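You operate a simulated robot arm through the tools that you are given. There is no shell and no other tool.

Carry out the task below with a simulated robot arm. There is one attempt and no reset: what you move stays moved.

TASK
Press the bush on the job card into the grey rod link.
Fine: one stroke; slide out and link back on the black mat; leave the other bushes.

Only the result counts: the job must be done as asked and must still hold three seconds after the hand-in. Knocking over, shifting, dropping, spilling or breaking anything else fails it.

THE ROBOT
A 6-joint arm with a two-finger parallel gripper, fixed in place. Base frame: the origin is at the foot of the arm, x ahead of it, y to its left, z up; the work surface is at about z = 0.86. Units: m, rad, N and s.
Its first joint turns from -2.897 to 2.897 rad. Payload 3.91 kg.
The tool frame sits at the grasp point between the pads (the TCP): z along the fingers, y along the line on which they close. The tips reach 0.03 m beyond it. Largest opening 0.11 m; finger width 0.02, thickness 0.01; the body of the gripper, 0.048 by 0.112 m, starts 0.055 m behind the TCP.
Orientation is told as [roll, pitch, yaw] about the base's x, y, z axes, in that order, counted from this pose: with the fingers straight down and closing along the base's y, the tool's x points along the base's -x, its y along +y and its z along -z.

THE INTERFACE
- The arm moves only by the tool send_rows. Its argument "moves" is a list of rows, each an object (a shift or turn left out is 0, a gripper value left out holds the last) with "offset": the shift along the tool's x, y, z in m, a list of three; "rot": the turn, a rotation vector about the tool's x, y, z in rad, a list of three. In form: [{"offset": [dx, dy, dz], "rot": [rx, ry, rz]}, ...]. A call has 1 to 20 rows; each row shifts and turns the commanded pose from where the row before left it, along the tool's axes as they then stand. "fingers" is the opening, from 0 (shut) to 1 (fully open), set as the call begins (left out, the last holds). Rows are played at 5 a second. More than 0.05 m and 0.15 rad between two rows, or a gripper value outside its range, and nothing of the call is played. A pose out of reach is approached as far as the arm can. The call stops where the force on the tool passes 70 N (or 10 N more than at its start, if that is more) or the arm is blocked; 0.2 s more then pass. Each finger travels about 0.108 m/s and halts on what it meets, pressing with about 36 N; the grip force reading is that of the motor and also rises with nothing between the fingers. The clock runs only during rows and for 0.2 s after the last one: add rows that do not move to give the fingers time. The reply holds the time, the measured pose of the TCP, the force on the tool along the base axes, the opening and the grip force, in the units named above and with some noise, with the torque about the TCP (base axes, N m) and any sound that the robot's microphone picked up.
- Cameras (640 x 400 px; columns grow to the right, rows downward): "scene" is fixed at [0.2176, 0.4994, 1.4375]; the picture's right is [-0.81, -0.58, 0.00], its down [-0.31, 0.43, -0.85] and it looks along [0.49, -0.69, -0.53] (base axes); focal length 362 px, centre (320, 200). "wrist" rides on the gripper at [0.073, 0.017, -0.103] in the tool frame; the picture's right is [-0.23, 0.97, 0.00], its down [-0.76, -0.18, -0.62] and it looks along [-0.61, -0.14, 0.78] (tool axes); focal length 222 px, centre (320, 200). There is no depth. A picture from a camera that has moved, and an enlarged one, comes with that camera's place and axes in the base frame and with its lens.
- snapshot(camera): a new picture of that camera. No time passes.
- close_up(camera, box): a new picture of the part [left, top, right, bottom] of that camera's present view, enlarged. No time passes.
- sign_off(): hands the job in; it is judged then, once.

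Places have to be worked out from the pictures, the camera data and where the tool is seen. Open the gripper and draw the arm clear of the work before you hand the job in, unless the task says otherwise.

The tools are called after "Emit:" by a JSON object that holds its "fn" and its "kwargs". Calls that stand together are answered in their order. send_rows: Moves the arm, as the interface text tells. Its arguments: {"type":"object","properties":{"moves":{"type":"array","items":{"type":"object","properties":{"offset":{"type":"array","items":{"type":"number"}},"rot":{"type":"array","items":{"type":"number"}}}}},"fingers":{"type":"number"}},"required":["moves"]} The other tools are called the same way: snapshot (camera) takes a picture; close_up (camera, box) takes an enlarged picture of a part of a camera's view; sign_off () hands the job in.

At the start:

```text
time: 0.0
tool_pos: [0.5731, 0.1529, 1.2204]
tcp_rot: [-0.001, 0.0, -0.001]
wrist_force: [0.7, 0.5, 0.0]
torque: [-0.01, -0.01, 0.01]
gripper_width: 0.11
grip_force: 0.1
```

scene: 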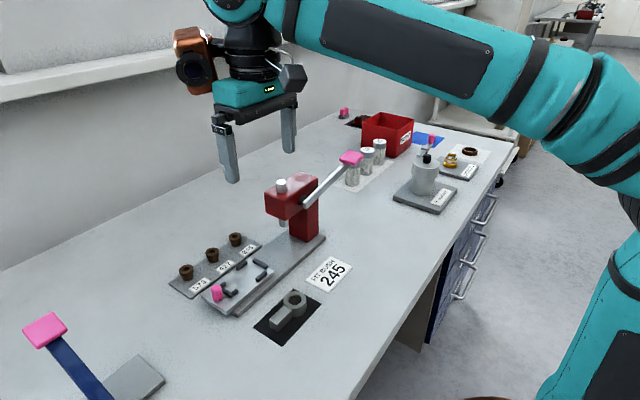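
wrist: 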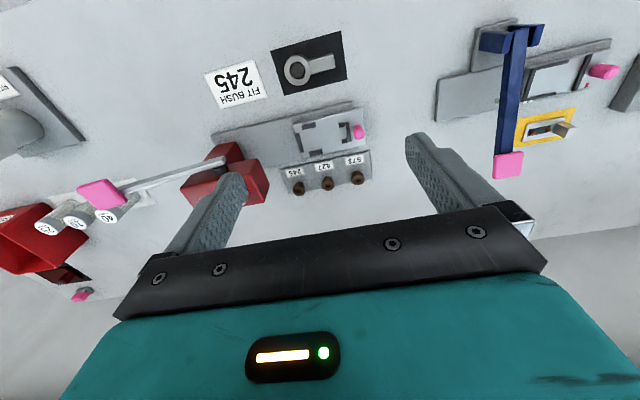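

The card reads 245 and there are three bushes on a rack, an arbor press with a sliding nest, and a link on a black mat. I'll take enlarged views first.

Emit:
{"fn": "close_up", "kwargs": {"camera": "scene", "box": [160, 220, 360, 345]}}

Emit:
{"fn": "close_up", "kwargs": {"camera": "scene", "box": [240, 130, 400, 250]}}

Emit:
{"fn": "close_up", "kwargs": {"camera": "wrist", "box": [180, 20, 400, 210]}}

Emit:
{"fn": "close_up", "kwargs": {"camera": "scene", "box": [320, 90, 520, 215]}}

```text
3.20 times, centred on (260, 282) of scene
camera zoom: at [0.2176, 0.4994, 1.4375], right [-0.81, -0.58, 0.0], down [-0.31, 0.43, -0.85], along [0.49, -0.69, -0.53], focal length 1157 px, centre (512, -64)
```

zoom: 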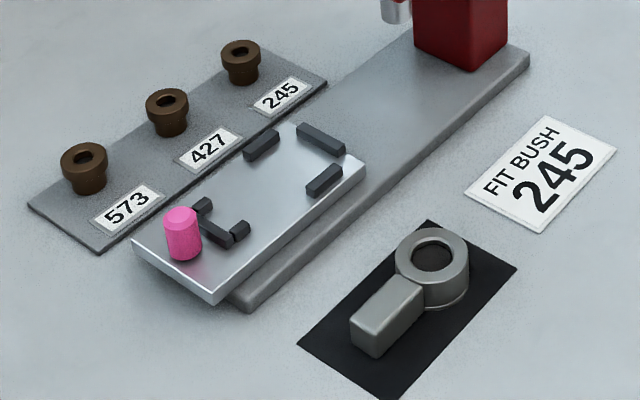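

```text
3.33 times, centred on (320, 190) of scene
camera zoom: at [0.2176, 0.4994, 1.4375], right [-0.81, -0.58, 0.0], down [-0.31, 0.43, -0.85], along [0.49, -0.69, -0.53], focal length 1205 px, centre (320, 233)
```

zoom: 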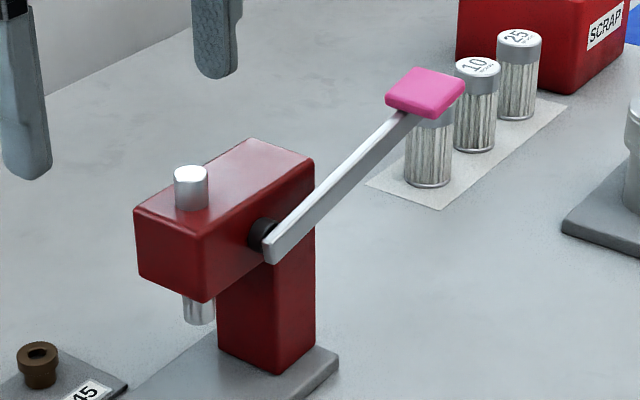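

```text
2.11 times, centred on (290, 115) of wrist
camera zoom: at [0.5011, 0.1712, 1.3253], right [0.23, 0.97, 0.0], down [0.76, -0.18, 0.62], along [0.61, -0.14, -0.78], focal length 468 px, centre (383, 379)
```

zoom: 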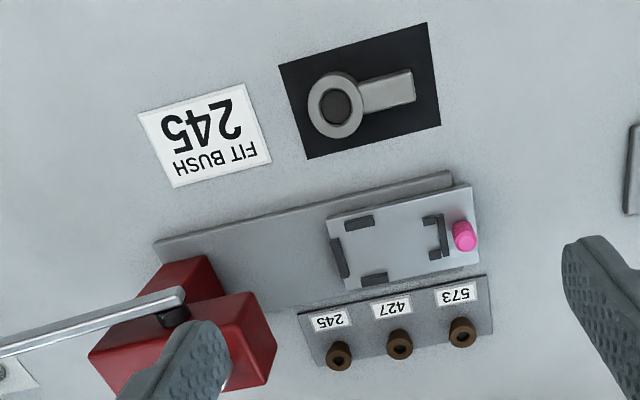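

```text
3.20 times, centred on (420, 152) of scene
camera zoom: at [0.2176, 0.4994, 1.4375], right [-0.81, -0.58, 0.0], down [-0.31, 0.43, -0.85], along [0.49, -0.69, -0.53], focal length 1157 px, centre (0, 352)
```

zoom: 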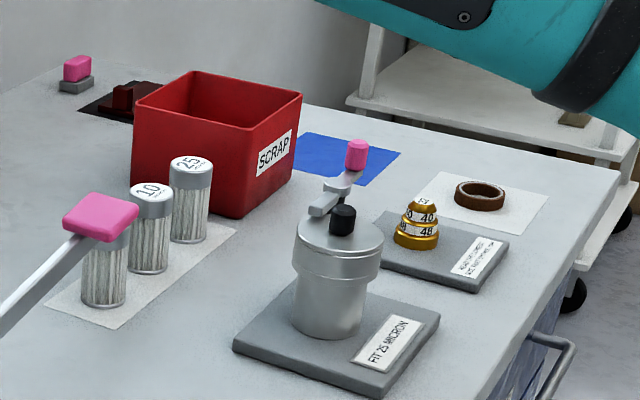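

Bushes lie around x=0.80 with 245 at y≈0.045, the slide at x 0.64–0.715, y 0.08–0.22, and the link ring near (0.556, 0.115). I'll bring the wrist camera lower for a better view of the link and slide.

Emit:
{"fn": "send_rows", "kwargs": {"moves": [{"offset": [0.033, 0.007, 0.03]}, {"offset": [0.033, 0.007, 0.03]}, {"offset": [0.033, 0.007, 0.03]}, {"offset": [0.034, 0.006, 0.03]}, {"offset": [0, 0, 0]}], "fingers": 1}}

Emit:
{"fn": "snapshot", "kwargs": {"camera": "wrist"}}

Emit:
{"fn": "close_up", "kwargs": {"camera": "wrist", "box": [200, 20, 440, 170]}}

```text
time: 1.2
tool_pos: [0.4414, 0.1825, 1.102]
tcp_rot: [0.0, -0.002, -0.003]
wrist_force: [0.6, 0.5, 0.4]
torque: [-0.04, 0.01, -0.02]
gripper_width: 0.1101
grip_force: 0.1
```

```text
taken
camera wrist: at [0.37, 0.1987, 1.2068], right [0.23, 0.97, 0.0], down [0.76, -0.18, 0.62], along [0.61, -0.14, -0.78], focal length 222 px, centre (320, 200)
```

wrist: 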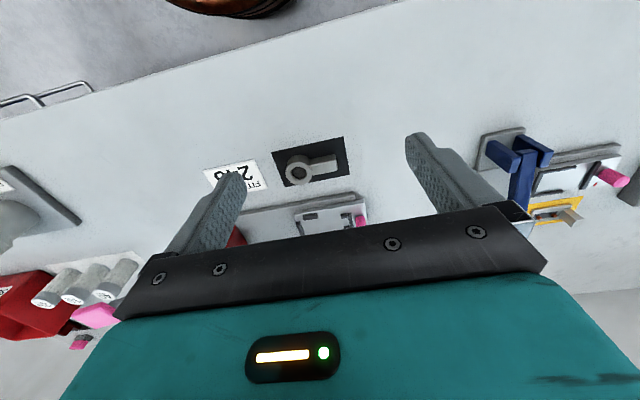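

```text
2.67 times, centred on (320, 95) of wrist
camera zoom: at [0.37, 0.1987, 1.2068], right [0.23, 0.97, 0.0], down [0.76, -0.18, 0.62], along [0.61, -0.14, -0.78], focal length 592 px, centre (320, 480)
```

zoom: 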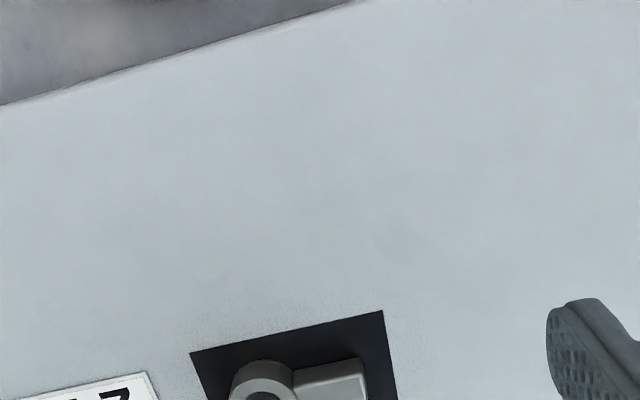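

The gripper body hides the near area, so I'll move forward so the link and slide sit below the TCP.

Emit:
{"fn": "send_rows", "kwargs": {"moves": [{"offset": [-0.04, -0.007, 0.02]}, {"offset": [-0.04, -0.008, 0.02]}, {"offset": [-0.04, -0.007, 0.02]}, {"offset": [-0.04, -0.008, 0.02]}, {"offset": [0, 0, 0]}]}}

Emit:
{"fn": "snapshot", "kwargs": {"camera": "wrist"}}

Emit:
{"fn": "close_up", "kwargs": {"camera": "wrist", "box": [220, 50, 420, 200]}}

Emit:
{"fn": "snapshot", "kwargs": {"camera": "scene"}}

```text
time: 2.4
tool_pos: [0.5975, 0.1497, 1.0198]
tcp_rot: [0.0, -0.001, -0.001]
wrist_force: [-0.1, 0.2, -0.1]
torque: [0.01, -0.02, 0.02]
gripper_width: 0.11
grip_force: 0.0
```

```text
taken
camera wrist: at [0.5277, 0.1674, 1.1241], right [0.23, 0.97, 0.0], down [0.76, -0.18, 0.62], along [0.61, -0.14, -0.78], focal length 222 px, centre (320, 200)
```

wrist: 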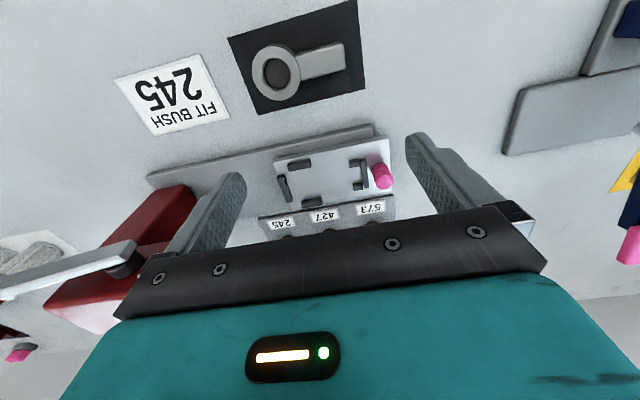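

```text
2.67 times, centred on (320, 125) of wrist
camera zoom: at [0.5277, 0.1674, 1.1241], right [0.23, 0.97, 0.0], down [0.76, -0.18, 0.62], along [0.61, -0.14, -0.78], focal length 592 px, centre (320, 400)
```

zoom: 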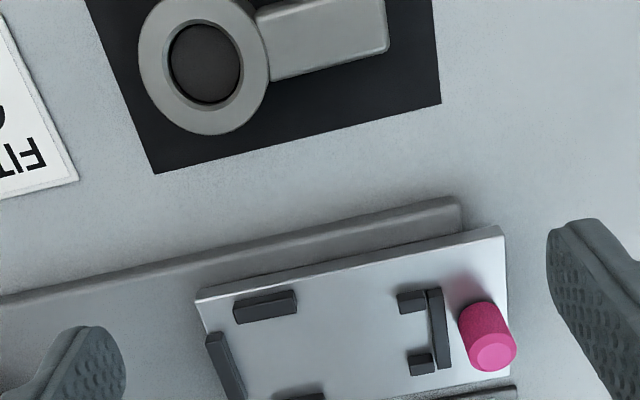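

```text
taken
```

scene: 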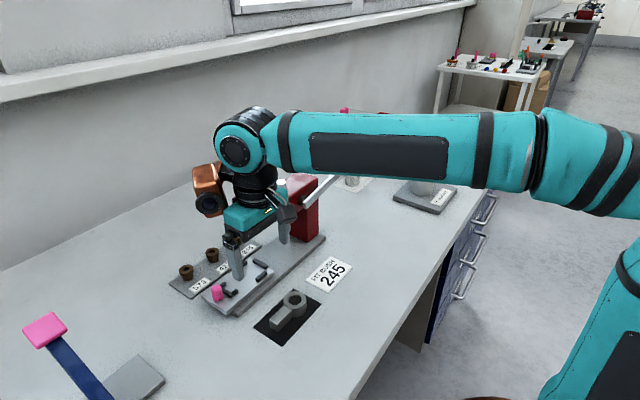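

The nest is visible now: side/end blocks for the ring and a bracket for the tail. I'll zoom in on the key parts from both cameras to measure dimensions.

Emit:
{"fn": "close_up", "kwargs": {"camera": "scene", "box": [190, 250, 286, 325]}}

Emit:
{"fn": "close_up", "kwargs": {"camera": "scene", "box": [250, 280, 330, 350]}}

Emit:
{"fn": "close_up", "kwargs": {"camera": "wrist", "box": [220, 20, 380, 120]}}

Emit:
{"fn": "close_up", "kwargs": {"camera": "wrist", "box": [240, 120, 420, 240]}}

```text
5.33 times, centred on (238, 288) of scene
camera zoom: at [0.2176, 0.4994, 1.4375], right [-0.81, -0.58, 0.0], down [-0.31, 0.43, -0.85], along [0.49, -0.69, -0.53], focal length 1928 px, centre (757, -267)
```

zoom: 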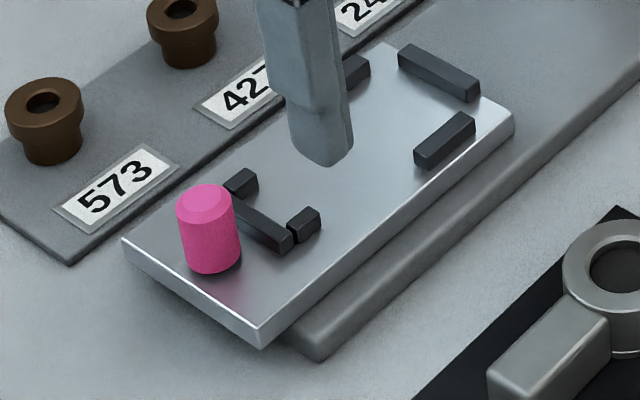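

```text
5.71 times, centred on (290, 315) of scene
camera zoom: at [0.2176, 0.4994, 1.4375], right [-0.81, -0.58, 0.0], down [-0.31, 0.43, -0.85], along [0.49, -0.69, -0.53], focal length 2066 px, centre (491, -457)
```

zoom: 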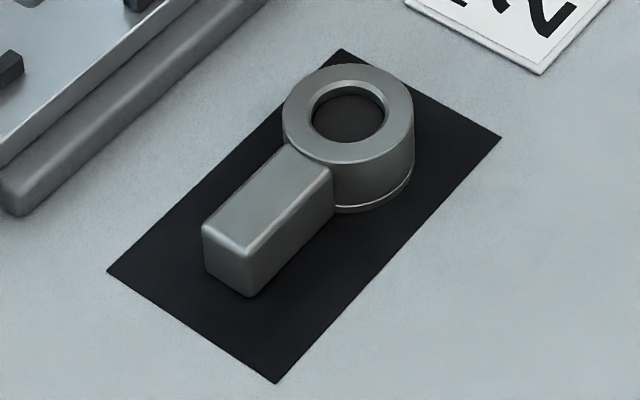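

```text
4.00 times, centred on (300, 70) of wrist
camera zoom: at [0.5277, 0.1674, 1.1241], right [0.23, 0.97, 0.0], down [0.76, -0.18, 0.62], along [0.61, -0.14, -0.78], focal length 888 px, centre (400, 720)
```

zoom: 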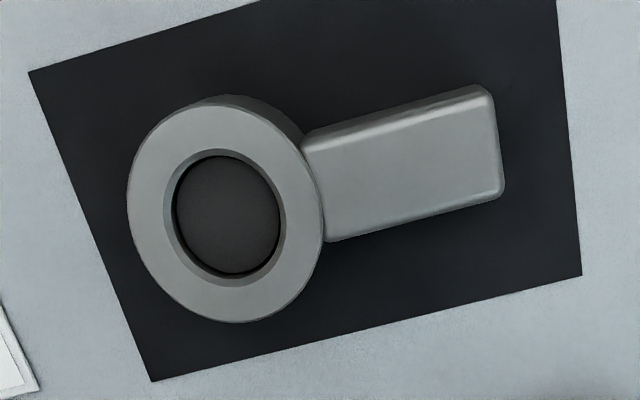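

```text
3.33 times, centred on (330, 180) of wrist
camera zoom: at [0.5277, 0.1674, 1.1241], right [0.23, 0.97, 0.0], down [0.76, -0.18, 0.62], along [0.61, -0.14, -0.78], focal length 740 px, centre (287, 267)
```

zoom: 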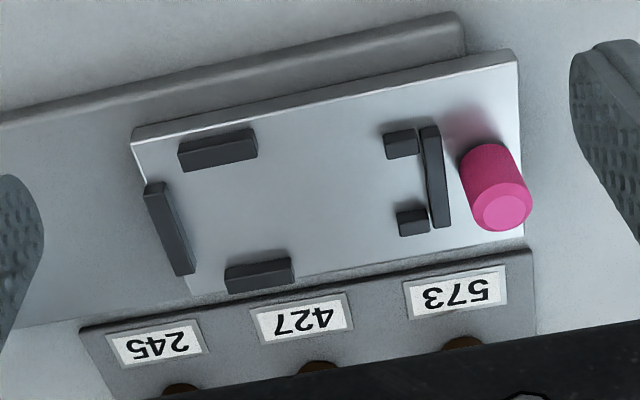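

Everything is axis-aligned: link ring ≈(0.556, 0.118), tail bar (22 mm wide) runs along +y to 0.184, nest centre x ≈0.686. I'll rotate the tool by -90° yaw so the fingers close along x, with the camera on the +y side, away from the press.

Emit:
{"fn": "send_rows", "kwargs": {"moves": [{"offset": [0, 0, -0.03]}, {"rot": [0, 0, 0.1428]}, {"rot": [0, 0, 0.1428]}, {"rot": [0, 0, 0.1428]}, {"rot": [0, 0, 0.1428]}, {"rot": [0, 0, 0.1428]}, {"rot": [0, 0, 0.1428]}, {"rot": [0, 0, 0.1428]}, {"rot": [0, 0, 0.1428]}, {"rot": [0, 0, 0.1428]}, {"rot": [0, 0, 0.1428]}, {"rot": [0, 0, 0.1428]}, {"offset": [0, 0, 0]}]}}

Emit:
{"fn": "snapshot", "kwargs": {"camera": "wrist"}}

Emit:
{"fn": "snapshot", "kwargs": {"camera": "scene"}}

```text
time: 5.2
tool_pos: [0.6001, 0.1509, 1.0522]
tcp_rot: [0.002, -0.001, -1.572]
wrist_force: [0.3, -0.5, -0.1]
torque: [0.02, 0.0, 0.05]
gripper_width: 0.1102
grip_force: 0.1
```

```text
taken
camera wrist: at [0.6174, 0.2236, 1.1558], right [0.97, -0.23, 0.0], down [-0.18, -0.76, 0.62], along [-0.14, -0.61, -0.78], focal length 222 px, centre (320, 200)
```

wrist: 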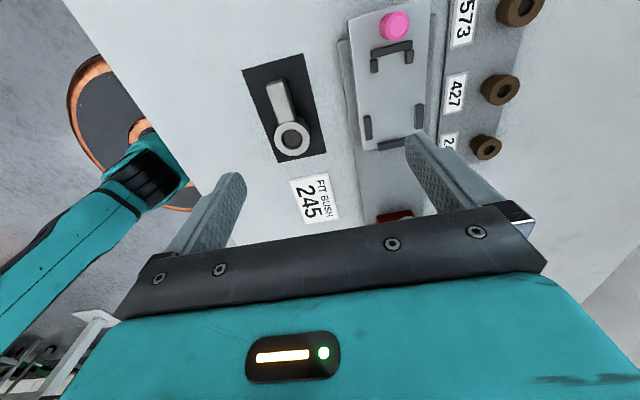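

```text
taken
```

scene: 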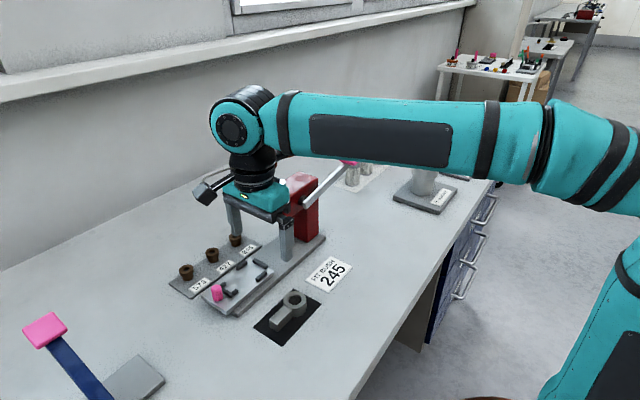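

The rotation went fine. I'll measure the link and nest from this new viewpoint.

Emit:
{"fn": "close_up", "kwargs": {"camera": "wrist", "box": [230, 40, 350, 180]}}

Emit:
{"fn": "close_up", "kwargs": {"camera": "wrist", "box": [330, 0, 460, 160]}}

Emit:
{"fn": "close_up", "kwargs": {"camera": "wrist", "box": [430, 0, 560, 170]}}

```text
2.86 times, centred on (290, 110) of wrist
camera zoom: at [0.6174, 0.2236, 1.1558], right [0.97, -0.23, 0.0], down [-0.18, -0.76, 0.62], along [-0.14, -0.61, -0.78], focal length 635 px, centre (406, 457)
```

zoom: 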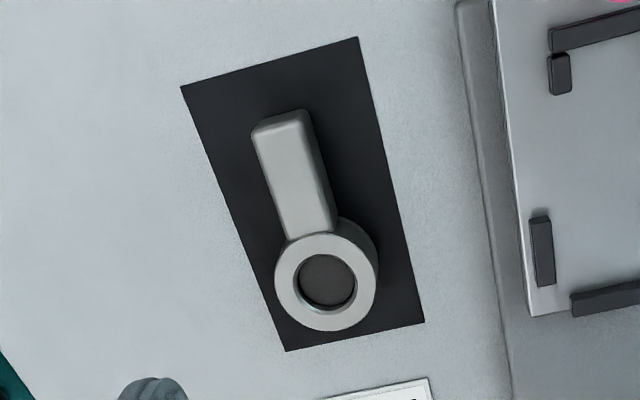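

```text
2.50 times, centred on (395, 80) of wrist
camera zoom: at [0.6174, 0.2236, 1.1558], right [0.97, -0.23, 0.0], down [-0.18, -0.76, 0.62], along [-0.14, -0.61, -0.78], focal length 555 px, centre (132, 500)
```

zoom: 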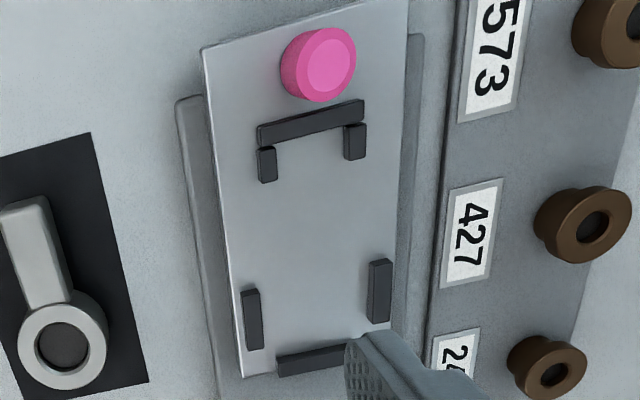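

```text
2.35 times, centred on (495, 85) of wrist
camera zoom: at [0.6174, 0.2236, 1.1558], right [0.97, -0.23, 0.0], down [-0.18, -0.76, 0.62], along [-0.14, -0.61, -0.78], focal length 523 px, centre (-92, 471)
```

zoom: 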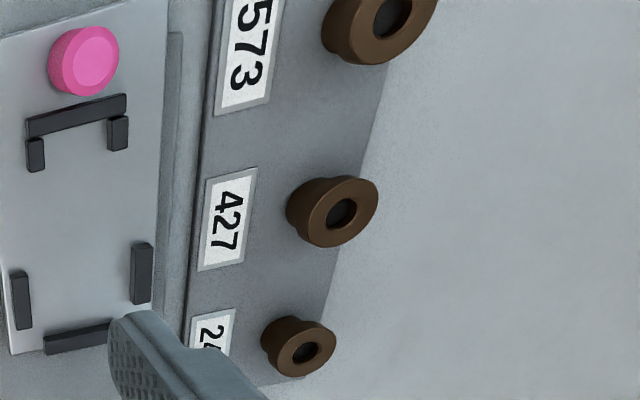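

The link is consistent at ring centre (0.5555, 0.1175), and the nest centre works out at ring (0.684, 0.112) with about ±3.5 mm play. I'll move over the tail bar with a partial opening and descend to just above it.

Emit:
{"fn": "send_rows", "kwargs": {"moves": [{"offset": [0.003, -0.044, 0]}, {"offset": [0, 0, 0.04]}, {"offset": [0, 0, 0.04]}, {"offset": [0, 0, 0.035]}, {"offset": [0, 0, 0]}], "fingers": 0.5}}

Emit:
{"fn": "snapshot", "kwargs": {"camera": "wrist"}}

Emit:
{"fn": "close_up", "kwargs": {"camera": "scene", "box": [210, 240, 370, 360]}}

```text
time: 6.4
tool_pos: [0.5549, 0.1533, 0.9334]
tcp_rot: [0.002, -0.002, -1.571]
wrist_force: [0.0, 0.5, -0.6]
torque: [0.0, 0.02, -0.03]
gripper_width: 0.0549
grip_force: 0.1
```

```text
taken
camera wrist: at [0.5735, 0.2263, 1.0385], right [0.97, -0.23, 0.0], down [-0.18, -0.76, 0.62], along [-0.14, -0.61, -0.78], focal length 222 px, centre (320, 200)
```

wrist: 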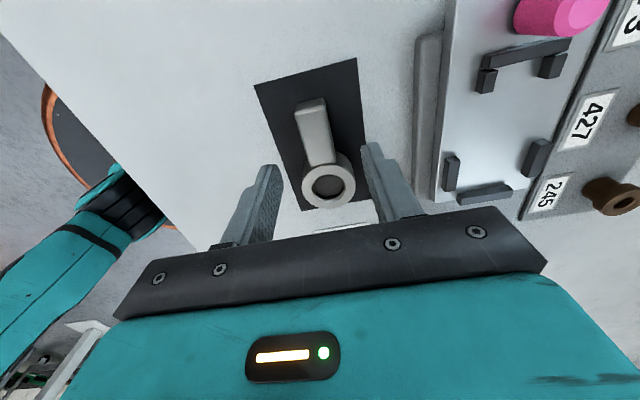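

```text
3.33 times, centred on (290, 300) of scene
camera zoom: at [0.2176, 0.4994, 1.4375], right [-0.81, -0.58, 0.0], down [-0.31, 0.43, -0.85], along [0.49, -0.69, -0.53], focal length 1205 px, centre (420, -133)
```

zoom: 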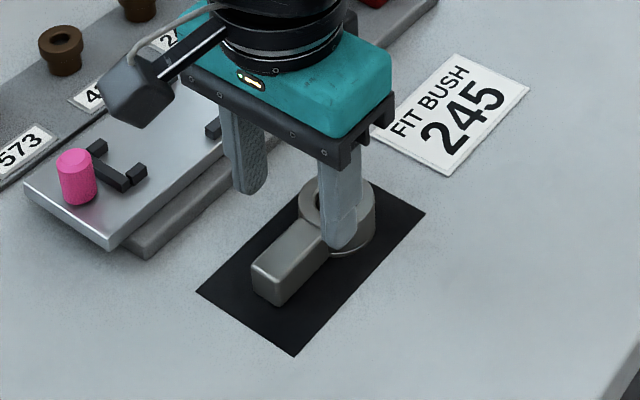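

The fingers straddle the tail bar, centred at x≈0.556. I'll shift 3 mm away from the ring, lower to z≈0.897 and close gently.

Emit:
{"fn": "send_rows", "kwargs": {"moves": [{"offset": [0.003, 0.001, 0.015]}, {"offset": [0, 0, 0.015]}, {"offset": [0, 0, 0.007]}, {"offset": [0, 0, 0]}]}}

Emit:
{"fn": "close_up", "kwargs": {"camera": "scene", "box": [210, 240, 370, 360]}}

Emit:
{"fn": "close_up", "kwargs": {"camera": "wrist", "box": [240, 60, 420, 240]}}

```text
time: 7.4
tool_pos: [0.5563, 0.1561, 0.8975]
tcp_rot: [-0.001, -0.001, -1.571]
wrist_force: [-0.3, -0.9, -0.3]
torque: [-0.03, 0.0, -0.03]
gripper_width: 0.0551
grip_force: 0.1
```

```text
3.33 times, centred on (290, 300) of scene
camera zoom: at [0.2176, 0.4994, 1.4375], right [-0.81, -0.58, 0.0], down [-0.31, 0.43, -0.85], along [0.49, -0.69, -0.53], focal length 1205 px, centre (420, -133)
```

zoom: 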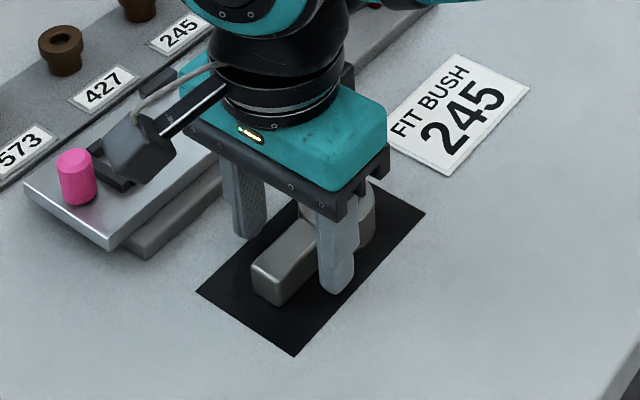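

```text
2.22 times, centred on (330, 150) of wrist
camera zoom: at [0.5749, 0.2292, 1.0031], right [0.97, -0.23, 0.0], down [-0.18, -0.76, 0.62], along [-0.14, -0.61, -0.78], focal length 494 px, centre (298, 311)
```

zoom: 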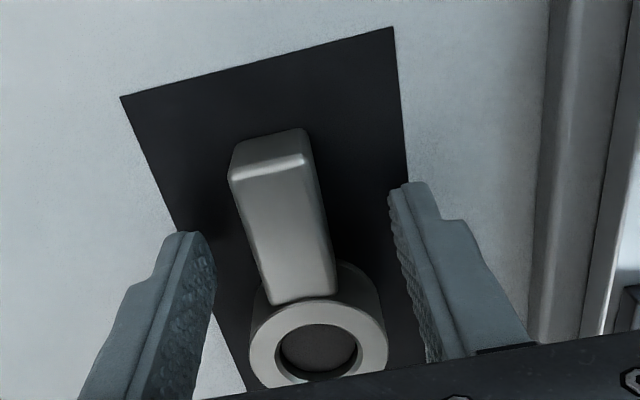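

No contact so far; the bar is between the fingers. Closing on it now.

Emit:
{"fn": "send_rows", "kwargs": {"moves": [{"offset": [0, 0, 0]}, {"offset": [0, 0, 0]}, {"offset": [0, 0, 0]}, {"offset": [0, 0, 0]}], "fingers": 0}}

Emit:
{"fn": "close_up", "kwargs": {"camera": "wrist", "box": [240, 60, 420, 240]}}

```text
time: 8.4
tool_pos: [0.5575, 0.1568, 0.8992]
tcp_rot: [0.002, 0.001, -1.571]
wrist_force: [1.2, 0.4, 0.8]
torque: [0.08, -0.05, -0.08]
gripper_width: 0.0215
grip_force: 36.1
```

```text
2.22 times, centred on (330, 150) of wrist
camera zoom: at [0.5749, 0.2292, 1.0033], right [0.97, -0.23, 0.0], down [-0.18, -0.76, 0.62], along [-0.14, -0.61, -0.78], focal length 494 px, centre (298, 311)
```

zoom: 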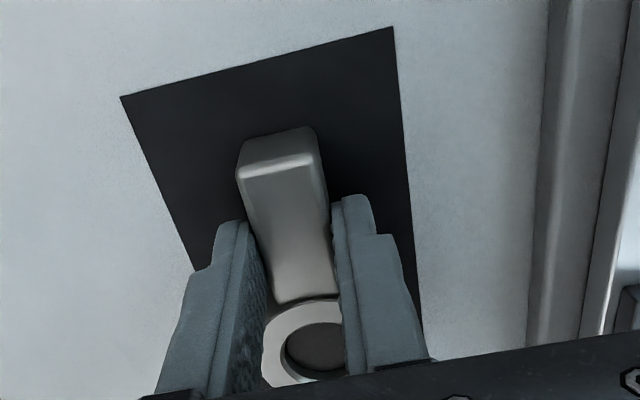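

Gripped at 21.5 mm with 36 N. I'll lift 6 cm and carry it over the nest (TCP target ≈(0.684, 0.1515)).

Emit:
{"fn": "send_rows", "kwargs": {"moves": [{"offset": [0, 0, -0.02]}, {"offset": [0, 0, -0.02]}, {"offset": [0, 0, -0.02]}, {"offset": [-0.001, 0.032, 0]}, {"offset": [-0.002, 0.032, 0]}, {"offset": [-0.001, 0.032, 0]}, {"offset": [-0.001, 0.031, 0]}, {"offset": [0, 0, 0]}, {"offset": [0, 0, 0]}]}}

Emit:
{"fn": "snapshot", "kwargs": {"camera": "wrist"}}

Emit:
{"fn": "close_up", "kwargs": {"camera": "wrist", "box": [240, 60, 420, 240]}}

Emit:
{"fn": "close_up", "kwargs": {"camera": "scene", "box": [180, 200, 340, 320]}}

```text
time: 10.4
tool_pos: [0.6829, 0.1504, 0.9598]
tcp_rot: [0.0, 0.001, -1.571]
wrist_force: [0.2, -0.1, -2.5]
torque: [0.05, 0.03, 0.02]
gripper_width: 0.0215
grip_force: 36.3
```

```text
taken
camera wrist: at [0.7013, 0.2233, 1.0631], right [0.97, -0.23, 0.0], down [-0.18, -0.76, 0.62], along [-0.14, -0.61, -0.78], focal length 222 px, centre (320, 200)
```

wrist: 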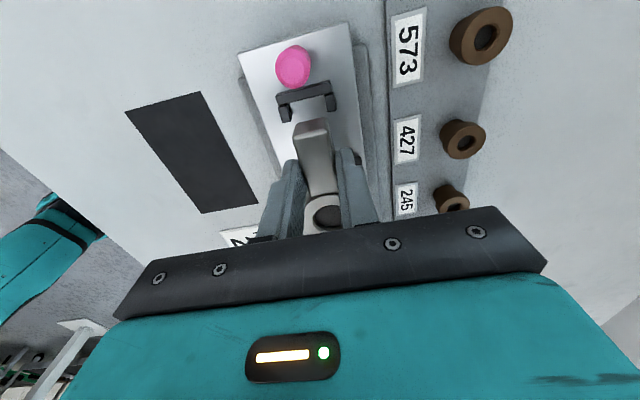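

```text
2.22 times, centred on (330, 150) of wrist
camera zoom: at [0.7013, 0.2233, 1.0631], right [0.97, -0.23, 0.0], down [-0.18, -0.76, 0.62], along [-0.14, -0.61, -0.78], focal length 494 px, centre (298, 311)
```

zoom: 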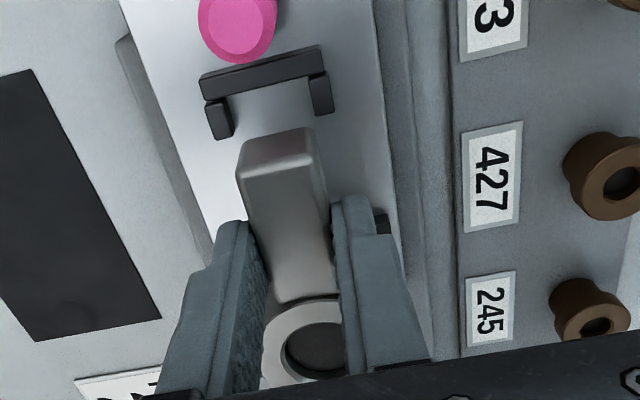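

```text
3.33 times, centred on (260, 260) of scene
camera zoom: at [0.2176, 0.4994, 1.4375], right [-0.81, -0.58, 0.0], down [-0.31, 0.43, -0.85], along [0.49, -0.69, -0.53], focal length 1205 px, centre (520, 0)
```

zoom: 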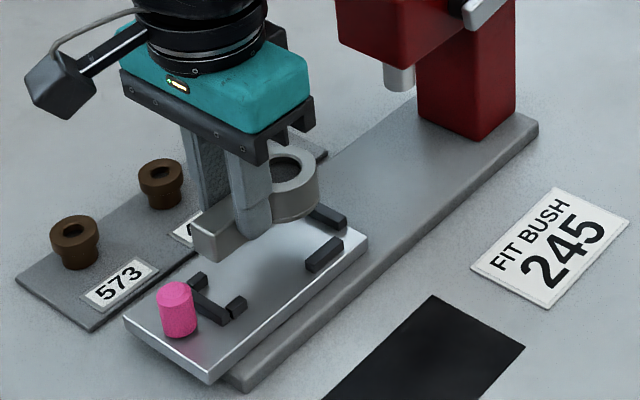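

The link hangs level over the nest; tail-to-bracket gap suggests shifting about +3 mm in y and −1 mm in x. Then descend most of the way and re-check.

Emit:
{"fn": "send_rows", "kwargs": {"moves": [{"offset": [0.003, -0.001, 0]}, {"offset": [0, 0, 0.015]}, {"offset": [0, 0, 0.012]}, {"offset": [0, 0, 0]}, {"offset": [0, 0, 0]}]}}

Emit:
{"fn": "close_up", "kwargs": {"camera": "wrist", "box": [240, 60, 420, 240]}}

Emit:
{"fn": "close_up", "kwargs": {"camera": "scene", "box": [200, 235, 296, 310]}}

```text
time: 11.6
tool_pos: [0.683, 0.1546, 0.9335]
tcp_rot: [0.002, 0.002, -1.57]
wrist_force: [-1.2, -0.7, 16.6]
torque: [-0.71, -0.39, -0.01]
gripper_width: 0.0216
grip_force: 36.3
```

```text
2.22 times, centred on (330, 150) of wrist
camera zoom: at [0.7005, 0.2269, 1.0375], right [0.97, -0.23, 0.0], down [-0.18, -0.76, 0.62], along [-0.14, -0.61, -0.78], focal length 494 px, centre (298, 311)
```

zoom: 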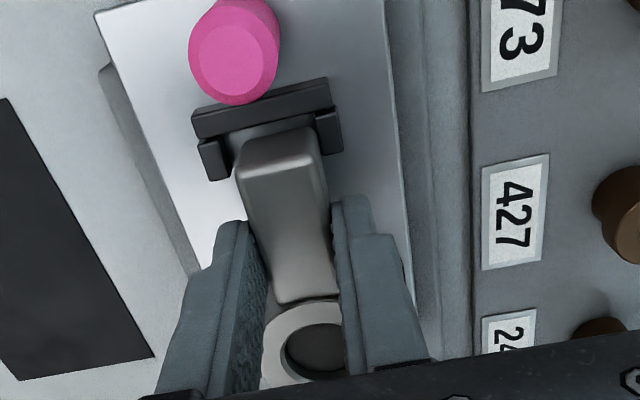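

```text
5.33 times, centred on (248, 272) of scene
camera zoom: at [0.2176, 0.4994, 1.4375], right [-0.81, -0.58, 0.0], down [-0.31, 0.43, -0.85], along [0.49, -0.69, -0.53], focal length 1928 px, centre (704, -187)
```

zoom: 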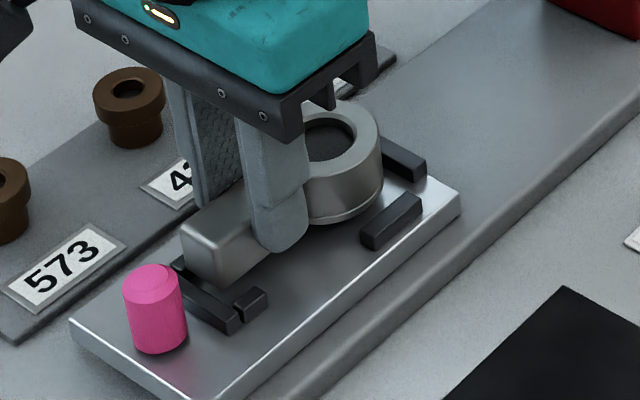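

Contact came early (16.6 N, torque puts it at about (0.706, 0.11)): the ring rests on the +x side block, so the nest sits slightly higher and further to −x than I reckoned (centre x≈0.681). I'll lift 6 mm, shift −3.5 mm in x, +1 mm in y, and lower again.

Emit:
{"fn": "send_rows", "kwargs": {"moves": [{"offset": [0, 0, -0.006]}, {"offset": [0.001, -0.0035, 0]}, {"offset": [0, 0, 0.003]}, {"offset": [0, 0, 0.003]}, {"offset": [0, 0, 0]}]}}

Emit:
{"fn": "close_up", "kwargs": {"camera": "wrist", "box": [260, 60, 400, 180]}}

Emit:
{"fn": "close_up", "kwargs": {"camera": "scene", "box": [200, 235, 296, 310]}}

```text
time: 12.8
tool_pos: [0.68, 0.1551, 0.9328]
tcp_rot: [0.001, 0.0, -1.572]
wrist_force: [-0.2, 0.1, -2.5]
torque: [0.06, -0.02, 0.0]
gripper_width: 0.0215
grip_force: 36.2
```

```text
3.33 times, centred on (330, 120) of wrist
camera zoom: at [0.6979, 0.2283, 1.0363], right [0.97, -0.23, 0.0], down [-0.18, -0.76, 0.62], along [-0.14, -0.61, -0.78], focal length 740 px, centre (287, 467)
```

zoom: 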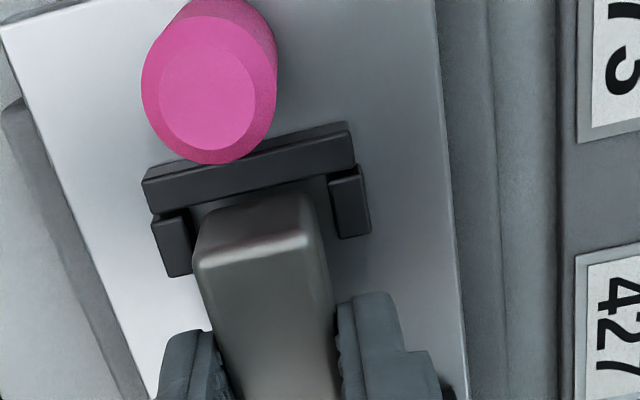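

```text
5.33 times, centred on (248, 272) of scene
camera zoom: at [0.2176, 0.4994, 1.4375], right [-0.81, -0.58, 0.0], down [-0.31, 0.43, -0.85], along [0.49, -0.69, -0.53], focal length 1928 px, centre (704, -187)
```

zoom: 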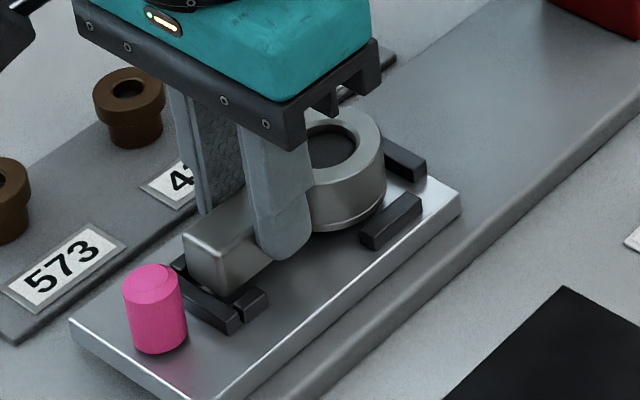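

No contact now and the link appears balanced in the nest. Continuing down a few mm.

Emit:
{"fn": "send_rows", "kwargs": {"moves": [{"offset": [0, 0, 0.003]}, {"offset": [0, 0, 0.002]}, {"offset": [0, 0, 0]}]}}

```text
time: 13.6
tool_pos: [0.6798, 0.1557, 0.9283]
tcp_rot: [0.0, 0.001, -1.571]
wrist_force: [1.0, 0.3, -3.0]
torque: [0.03, 0.04, 0.01]
gripper_width: 0.0214
grip_force: 35.9
```

Still free below the block tops; a little further.

Emit:
{"fn": "send_rows", "kwargs": {"moves": [{"offset": [0, 0, 0.002]}, {"offset": [0, 0, 0.0015]}, {"offset": [0, 0, 0]}]}}

Emit:
{"fn": "close_up", "kwargs": {"camera": "scene", "box": [200, 235, 296, 310]}}

```text
time: 14.4
tool_pos: [0.6788, 0.1552, 0.926]
tcp_rot: [0.004, 0.0, -1.571]
wrist_force: [6.6, 1.6, 26.5]
torque: [0.06, -0.11, -0.03]
gripper_width: 0.022
grip_force: 36.0
```

```text
5.33 times, centred on (248, 272) of scene
camera zoom: at [0.2176, 0.4994, 1.4375], right [-0.81, -0.58, 0.0], down [-0.31, 0.43, -0.85], along [0.49, -0.69, -0.53], focal length 1928 px, centre (704, -187)
```

zoom: 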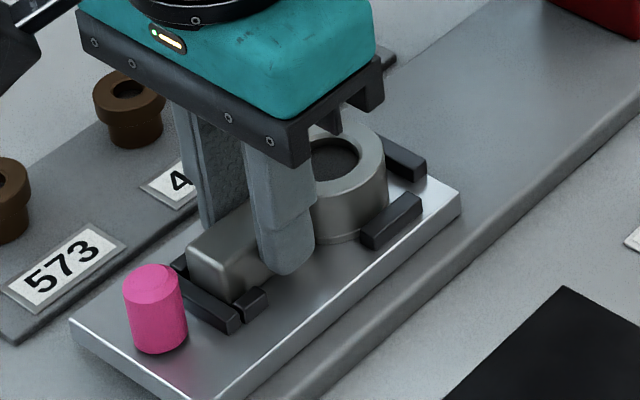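

Firm contact with nearly no torque – the link is seated on the slide (top z≈0.888). I'll ease off slightly, open, and retreat upward.

Emit:
{"fn": "send_rows", "kwargs": {"moves": [{"offset": [0, 0, -0.001]}, {"offset": [0, 0, 0]}]}}

Emit:
{"fn": "send_rows", "kwargs": {"moves": [{"offset": [0, 0, 0]}, {"offset": [0, 0, 0]}, {"offset": [0, 0, 0]}, {"offset": [0, 0, -0.03]}, {"offset": [0, 0, -0.03]}, {"offset": [0, 0, -0.03]}, {"offset": [0, 0, 0]}], "fingers": 0.5}}

Emit:
{"fn": "snapshot", "kwargs": {"camera": "wrist"}}

Emit:
{"fn": "close_up", "kwargs": {"camera": "wrist", "box": [260, 60, 400, 200]}}

Emit:
{"fn": "close_up", "kwargs": {"camera": "scene", "box": [180, 210, 300, 310]}}

```text
time: 15.0
tool_pos: [0.6798, 0.1562, 0.9251]
tcp_rot: [0.003, 0.002, -1.571]
wrist_force: [8.6, 0.1, 22.6]
torque: [0.17, -0.23, -0.02]
gripper_width: 0.0218
grip_force: 36.1
```

```text
time: 16.6
tool_pos: [0.6799, 0.1565, 1.0147]
tcp_rot: [0.001, 0.001, -1.571]
wrist_force: [-0.5, -0.2, 0.5]
torque: [0.02, -0.01, 0.02]
gripper_width: 0.0551
grip_force: 0.0
```

```text
taken
camera wrist: at [0.6968, 0.2282, 1.1189], right [0.97, -0.23, 0.0], down [-0.18, -0.76, 0.62], along [-0.14, -0.61, -0.78], focal length 222 px, centre (320, 200)
```

wrist: 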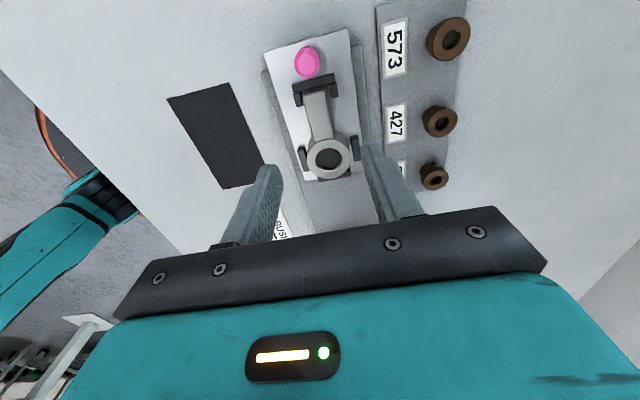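

```text
2.86 times, centred on (330, 130) of wrist
camera zoom: at [0.6968, 0.2282, 1.1189], right [0.97, -0.23, 0.0], down [-0.18, -0.76, 0.62], along [-0.14, -0.61, -0.78], focal length 635 px, centre (291, 400)
```

zoom: 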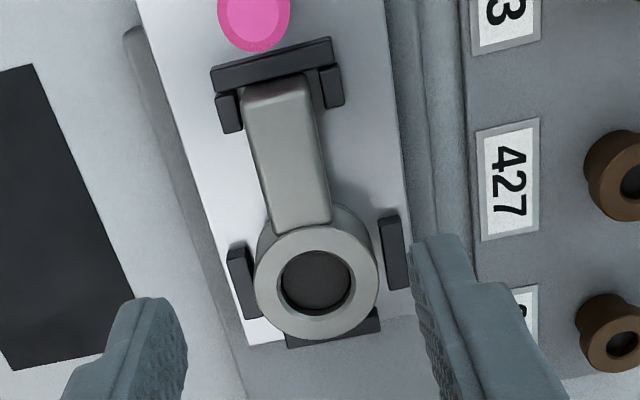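

```text
4.00 times, centred on (240, 260) of scene
camera zoom: at [0.2176, 0.4994, 1.4375], right [-0.81, -0.58, 0.0], down [-0.31, 0.43, -0.85], along [0.49, -0.69, -0.53], focal length 1446 px, centre (640, -40)
```

zoom: 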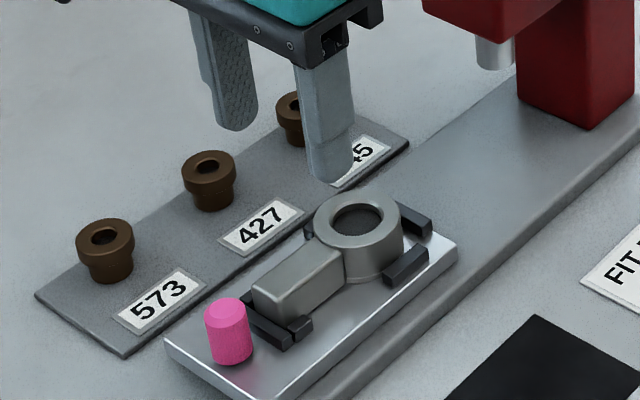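

The link sits in the nest, ring centre ≈(0.680, 0.116), top ≈0.9085. Next I move over bush 245 (x first, then y) for measuring.

Emit:
{"fn": "send_rows", "kwargs": {"moves": [{"offset": [0, 0.04, 0]}, {"offset": [0, 0.04, 0]}, {"offset": [0, 0.04, 0]}, {"offset": [-0.04, 0, 0]}, {"offset": [-0.04, 0, 0]}, {"offset": [-0.016, 0, 0]}, {"offset": [0, 0, 0]}], "fingers": 0.6}}

Emit:
{"fn": "snapshot", "kwargs": {"camera": "wrist"}}

Emit:
{"fn": "close_up", "kwargs": {"camera": "wrist", "box": [260, 60, 400, 200]}}

Emit:
{"fn": "close_up", "kwargs": {"camera": "scene", "box": [190, 210, 286, 285]}}

```text
time: 18.2
tool_pos: [0.7984, 0.0586, 1.0149]
tcp_rot: [0.002, -0.001, -1.569]
wrist_force: [-0.2, 1.0, 0.3]
torque: [0.02, -0.01, 0.03]
gripper_width: 0.066
grip_force: 0.1
```

```text
taken
camera wrist: at [0.8169, 0.1331, 1.119], right [0.97, -0.23, 0.0], down [-0.18, -0.76, 0.62], along [-0.14, -0.61, -0.78], focal length 222 px, centre (320, 200)
```

wrist: 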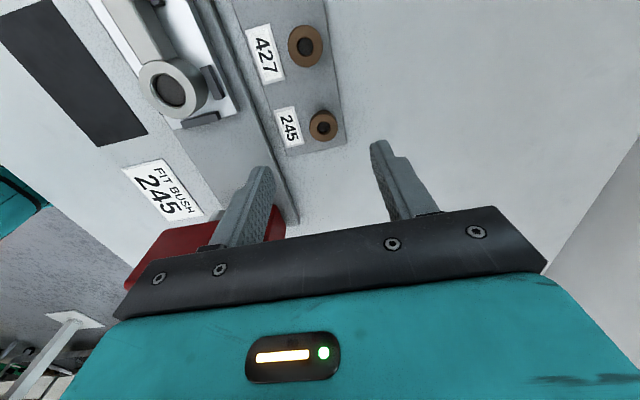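

```text
2.86 times, centred on (330, 130) of wrist
camera zoom: at [0.8169, 0.1331, 1.119], right [0.97, -0.23, 0.0], down [-0.18, -0.76, 0.62], along [-0.14, -0.61, -0.78], focal length 635 px, centre (291, 400)
```

zoom: 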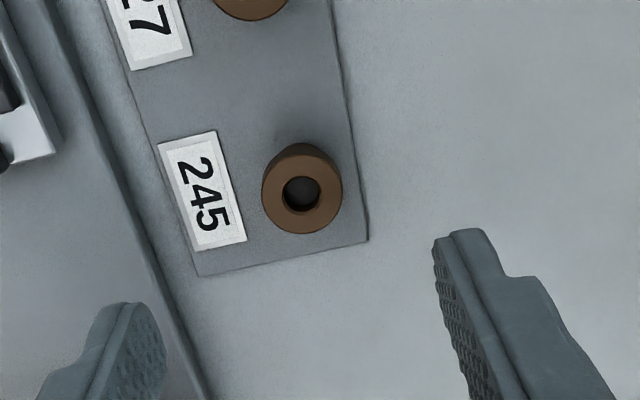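

```text
5.33 times, centred on (238, 248) of scene
camera zoom: at [0.2176, 0.4994, 1.4375], right [-0.81, -0.58, 0.0], down [-0.31, 0.43, -0.85], along [0.49, -0.69, -0.53], focal length 1928 px, centre (757, -53)
```

zoom: 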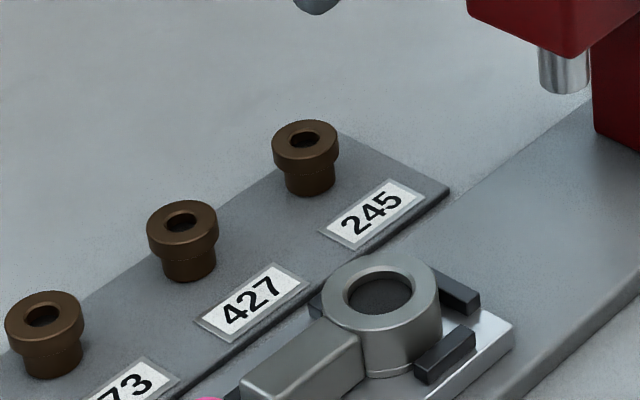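

Bush 245 is at ≈(0.800, 0.049), flange ~30 mm dia × 9 mm, top ≈0.8915, body ~23 mm. I'll align above it and descend to just above grip height, then check.

Emit:
{"fn": "send_rows", "kwargs": {"moves": [{"offset": [-0.0095, 0.0015, 0.02]}, {"offset": [0, 0, 0.04]}, {"offset": [0, 0, 0.03]}, {"offset": [0, 0, 0]}]}}

Emit:
{"fn": "close_up", "kwargs": {"camera": "wrist", "box": [240, 60, 420, 240]}}

Emit:
{"fn": "close_up", "kwargs": {"camera": "scene", "box": [190, 210, 286, 285]}}

```text
time: 19.2
tool_pos: [0.8004, 0.0493, 0.9253]
tcp_rot: [0.001, 0.001, -1.572]
wrist_force: [-0.3, -0.3, -0.5]
torque: [0.05, -0.02, 0.0]
gripper_width: 0.0659
grip_force: 0.2
```

```text
2.22 times, centred on (330, 150) of wrist
camera zoom: at [0.8182, 0.1229, 1.0296], right [0.97, -0.23, 0.0], down [-0.18, -0.76, 0.62], along [-0.14, -0.61, -0.78], focal length 494 px, centre (298, 311)
```

zoom: 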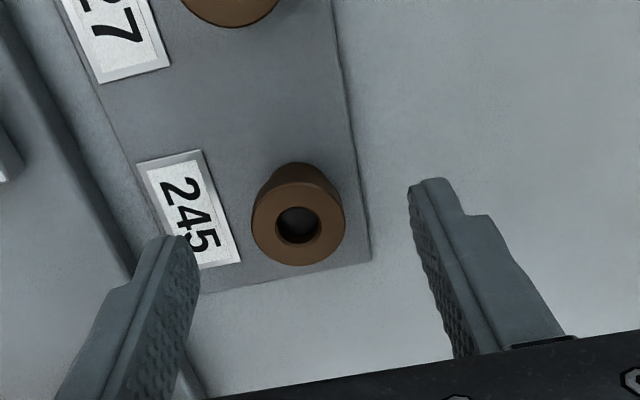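

```text
5.33 times, centred on (238, 248) of scene
camera zoom: at [0.2176, 0.4994, 1.4375], right [-0.81, -0.58, 0.0], down [-0.31, 0.43, -0.85], along [0.49, -0.69, -0.53], focal length 1928 px, centre (757, -53)
```

zoom: 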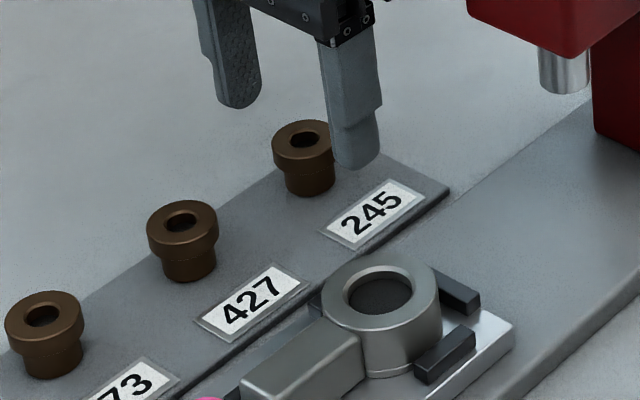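

Alignment is right on. Descend 13 mm so that the pads take the flange only, then close.

Emit:
{"fn": "send_rows", "kwargs": {"moves": [{"offset": [0, 0, 0.007]}, {"offset": [0, 0, 0.006]}, {"offset": [0, 0, 0]}], "fingers": 0.4}}

Emit:
{"fn": "close_up", "kwargs": {"camera": "scene", "box": [210, 210, 274, 260]}}

Emit:
{"fn": "close_up", "kwargs": {"camera": "wrist", "box": [240, 60, 420, 240]}}

```text
time: 20.0
tool_pos: [0.8005, 0.0507, 0.9135]
tcp_rot: [-0.001, 0.0, -1.572]
wrist_force: [-0.3, -0.4, 0.6]
torque: [0.0, -0.01, -0.01]
gripper_width: 0.0439
grip_force: 0.1
```

```text
8.00 times, centred on (242, 235) of scene
camera zoom: at [0.2176, 0.4994, 1.4375], right [-0.81, -0.58, 0.0], down [-0.31, 0.43, -0.85], along [0.49, -0.69, -0.53], focal length 2892 px, centre (944, -80)
```

zoom: 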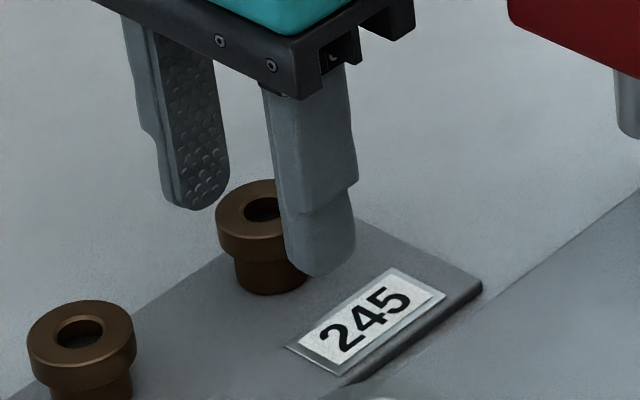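

```text
2.22 times, centred on (330, 150) of wrist
camera zoom: at [0.818, 0.1234, 1.0168], right [0.97, -0.23, 0.0], down [-0.18, -0.76, 0.62], along [-0.14, -0.61, -0.78], focal length 494 px, centre (298, 311)
```

zoom: 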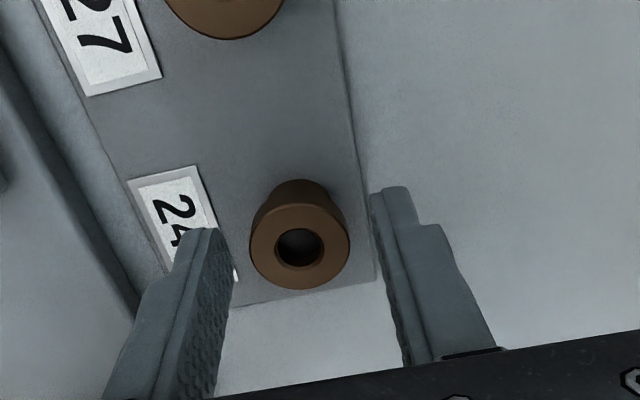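

The flange is centred between the pads. Closing.

Emit:
{"fn": "send_rows", "kwargs": {"moves": [{"offset": [0, 0, 0]}, {"offset": [0, 0, 0]}, {"offset": [0, 0, 0]}, {"offset": [0, 0, 0]}], "fingers": 0}}

Emit:
{"fn": "close_up", "kwargs": {"camera": "wrist", "box": [240, 60, 420, 240]}}

Emit:
{"fn": "close_up", "kwargs": {"camera": "scene", "box": [210, 210, 274, 260]}}

```text
time: 21.0
tool_pos: [0.8004, 0.0494, 0.9136]
tcp_rot: [-0.001, -0.001, -1.572]
wrist_force: [-0.3, 0.0, -0.4]
torque: [-0.02, 0.0, 0.03]
gripper_width: 0.0283
grip_force: 36.5
```

```text
2.22 times, centred on (330, 150) of wrist
camera zoom: at [0.818, 0.1233, 1.0167], right [0.97, -0.23, 0.0], down [-0.18, -0.76, 0.62], along [-0.14, -0.61, -0.78], focal length 494 px, centre (298, 311)
```

zoom: 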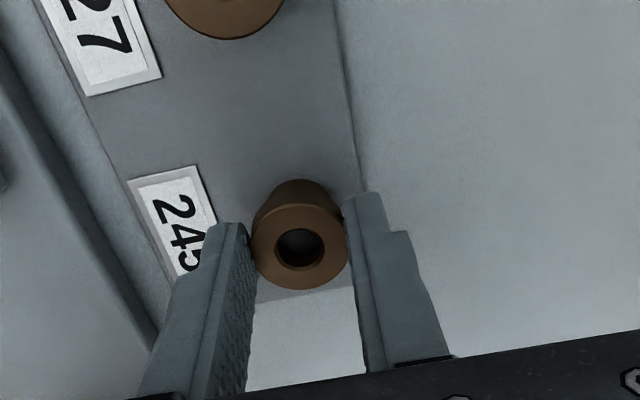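

```text
8.00 times, centred on (242, 235) of scene
camera zoom: at [0.2176, 0.4994, 1.4375], right [-0.81, -0.58, 0.0], down [-0.31, 0.43, -0.85], along [0.49, -0.69, -0.53], focal length 2892 px, centre (944, -80)
```

zoom: 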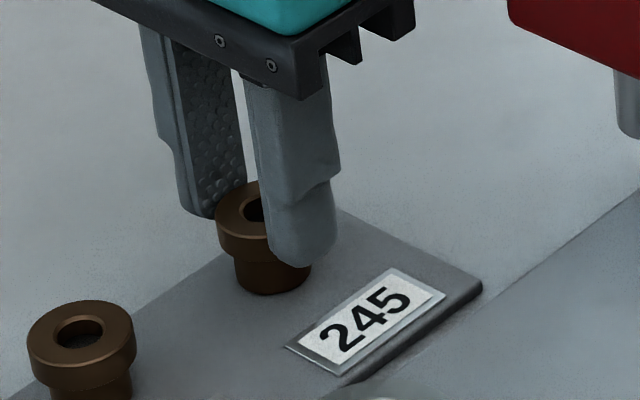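

Gripped at 28.3 mm. Lift 6 cm, move +y then −x to hover above the ring, and compare alignments.

Emit:
{"fn": "send_rows", "kwargs": {"moves": [{"offset": [0, 0, -0.02]}, {"offset": [0, 0, -0.02]}, {"offset": [0, 0, -0.02]}, {"offset": [0.034, 0, 0]}, {"offset": [0.033, 0, 0]}, {"offset": [0, -0.04, 0]}, {"offset": [0, -0.04, 0]}, {"offset": [0, -0.04, 0]}, {"offset": [0, 0, 0]}, {"offset": [0, 0, 0]}]}}

Emit:
{"fn": "snapshot", "kwargs": {"camera": "wrist"}}

Emit:
{"fn": "close_up", "kwargs": {"camera": "wrist", "box": [240, 60, 420, 240]}}

Emit:
{"fn": "close_up", "kwargs": {"camera": "scene", "box": [210, 210, 306, 285]}}

```text
time: 23.2
tool_pos: [0.6819, 0.1161, 0.9734]
tcp_rot: [0.002, 0.0, -1.57]
wrist_force: [-0.2, 0.9, -0.8]
torque: [0.04, 0.01, 0.0]
gripper_width: 0.0285
grip_force: 36.0
```

```text
taken
camera wrist: at [0.6999, 0.1889, 1.0766], right [0.97, -0.23, 0.0], down [-0.18, -0.76, 0.62], along [-0.14, -0.61, -0.78], focal length 222 px, centre (320, 200)
```

wrist: 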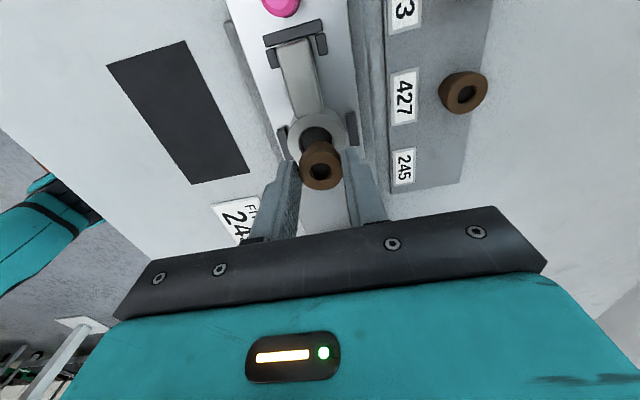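

```text
2.22 times, centred on (330, 150) of wrist
camera zoom: at [0.6999, 0.1889, 1.0766], right [0.97, -0.23, 0.0], down [-0.18, -0.76, 0.62], along [-0.14, -0.61, -0.78], focal length 494 px, centre (298, 311)
```

zoom: 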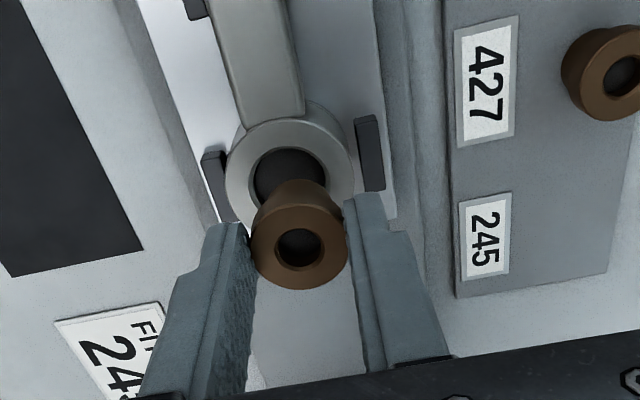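

```text
5.33 times, centred on (258, 248) of scene
camera zoom: at [0.2176, 0.4994, 1.4375], right [-0.81, -0.58, 0.0], down [-0.31, 0.43, -0.85], along [0.49, -0.69, -0.53], focal length 1928 px, centre (651, -53)
```

zoom: 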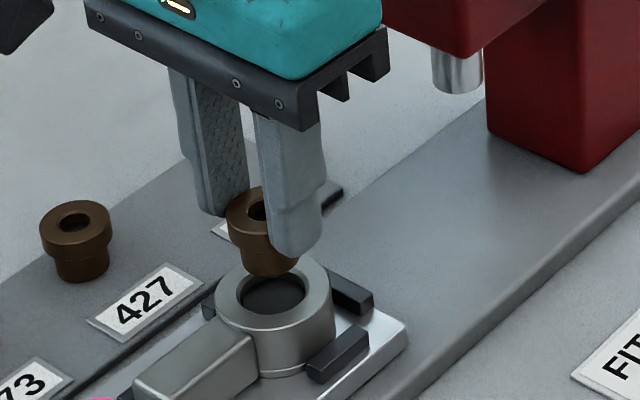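

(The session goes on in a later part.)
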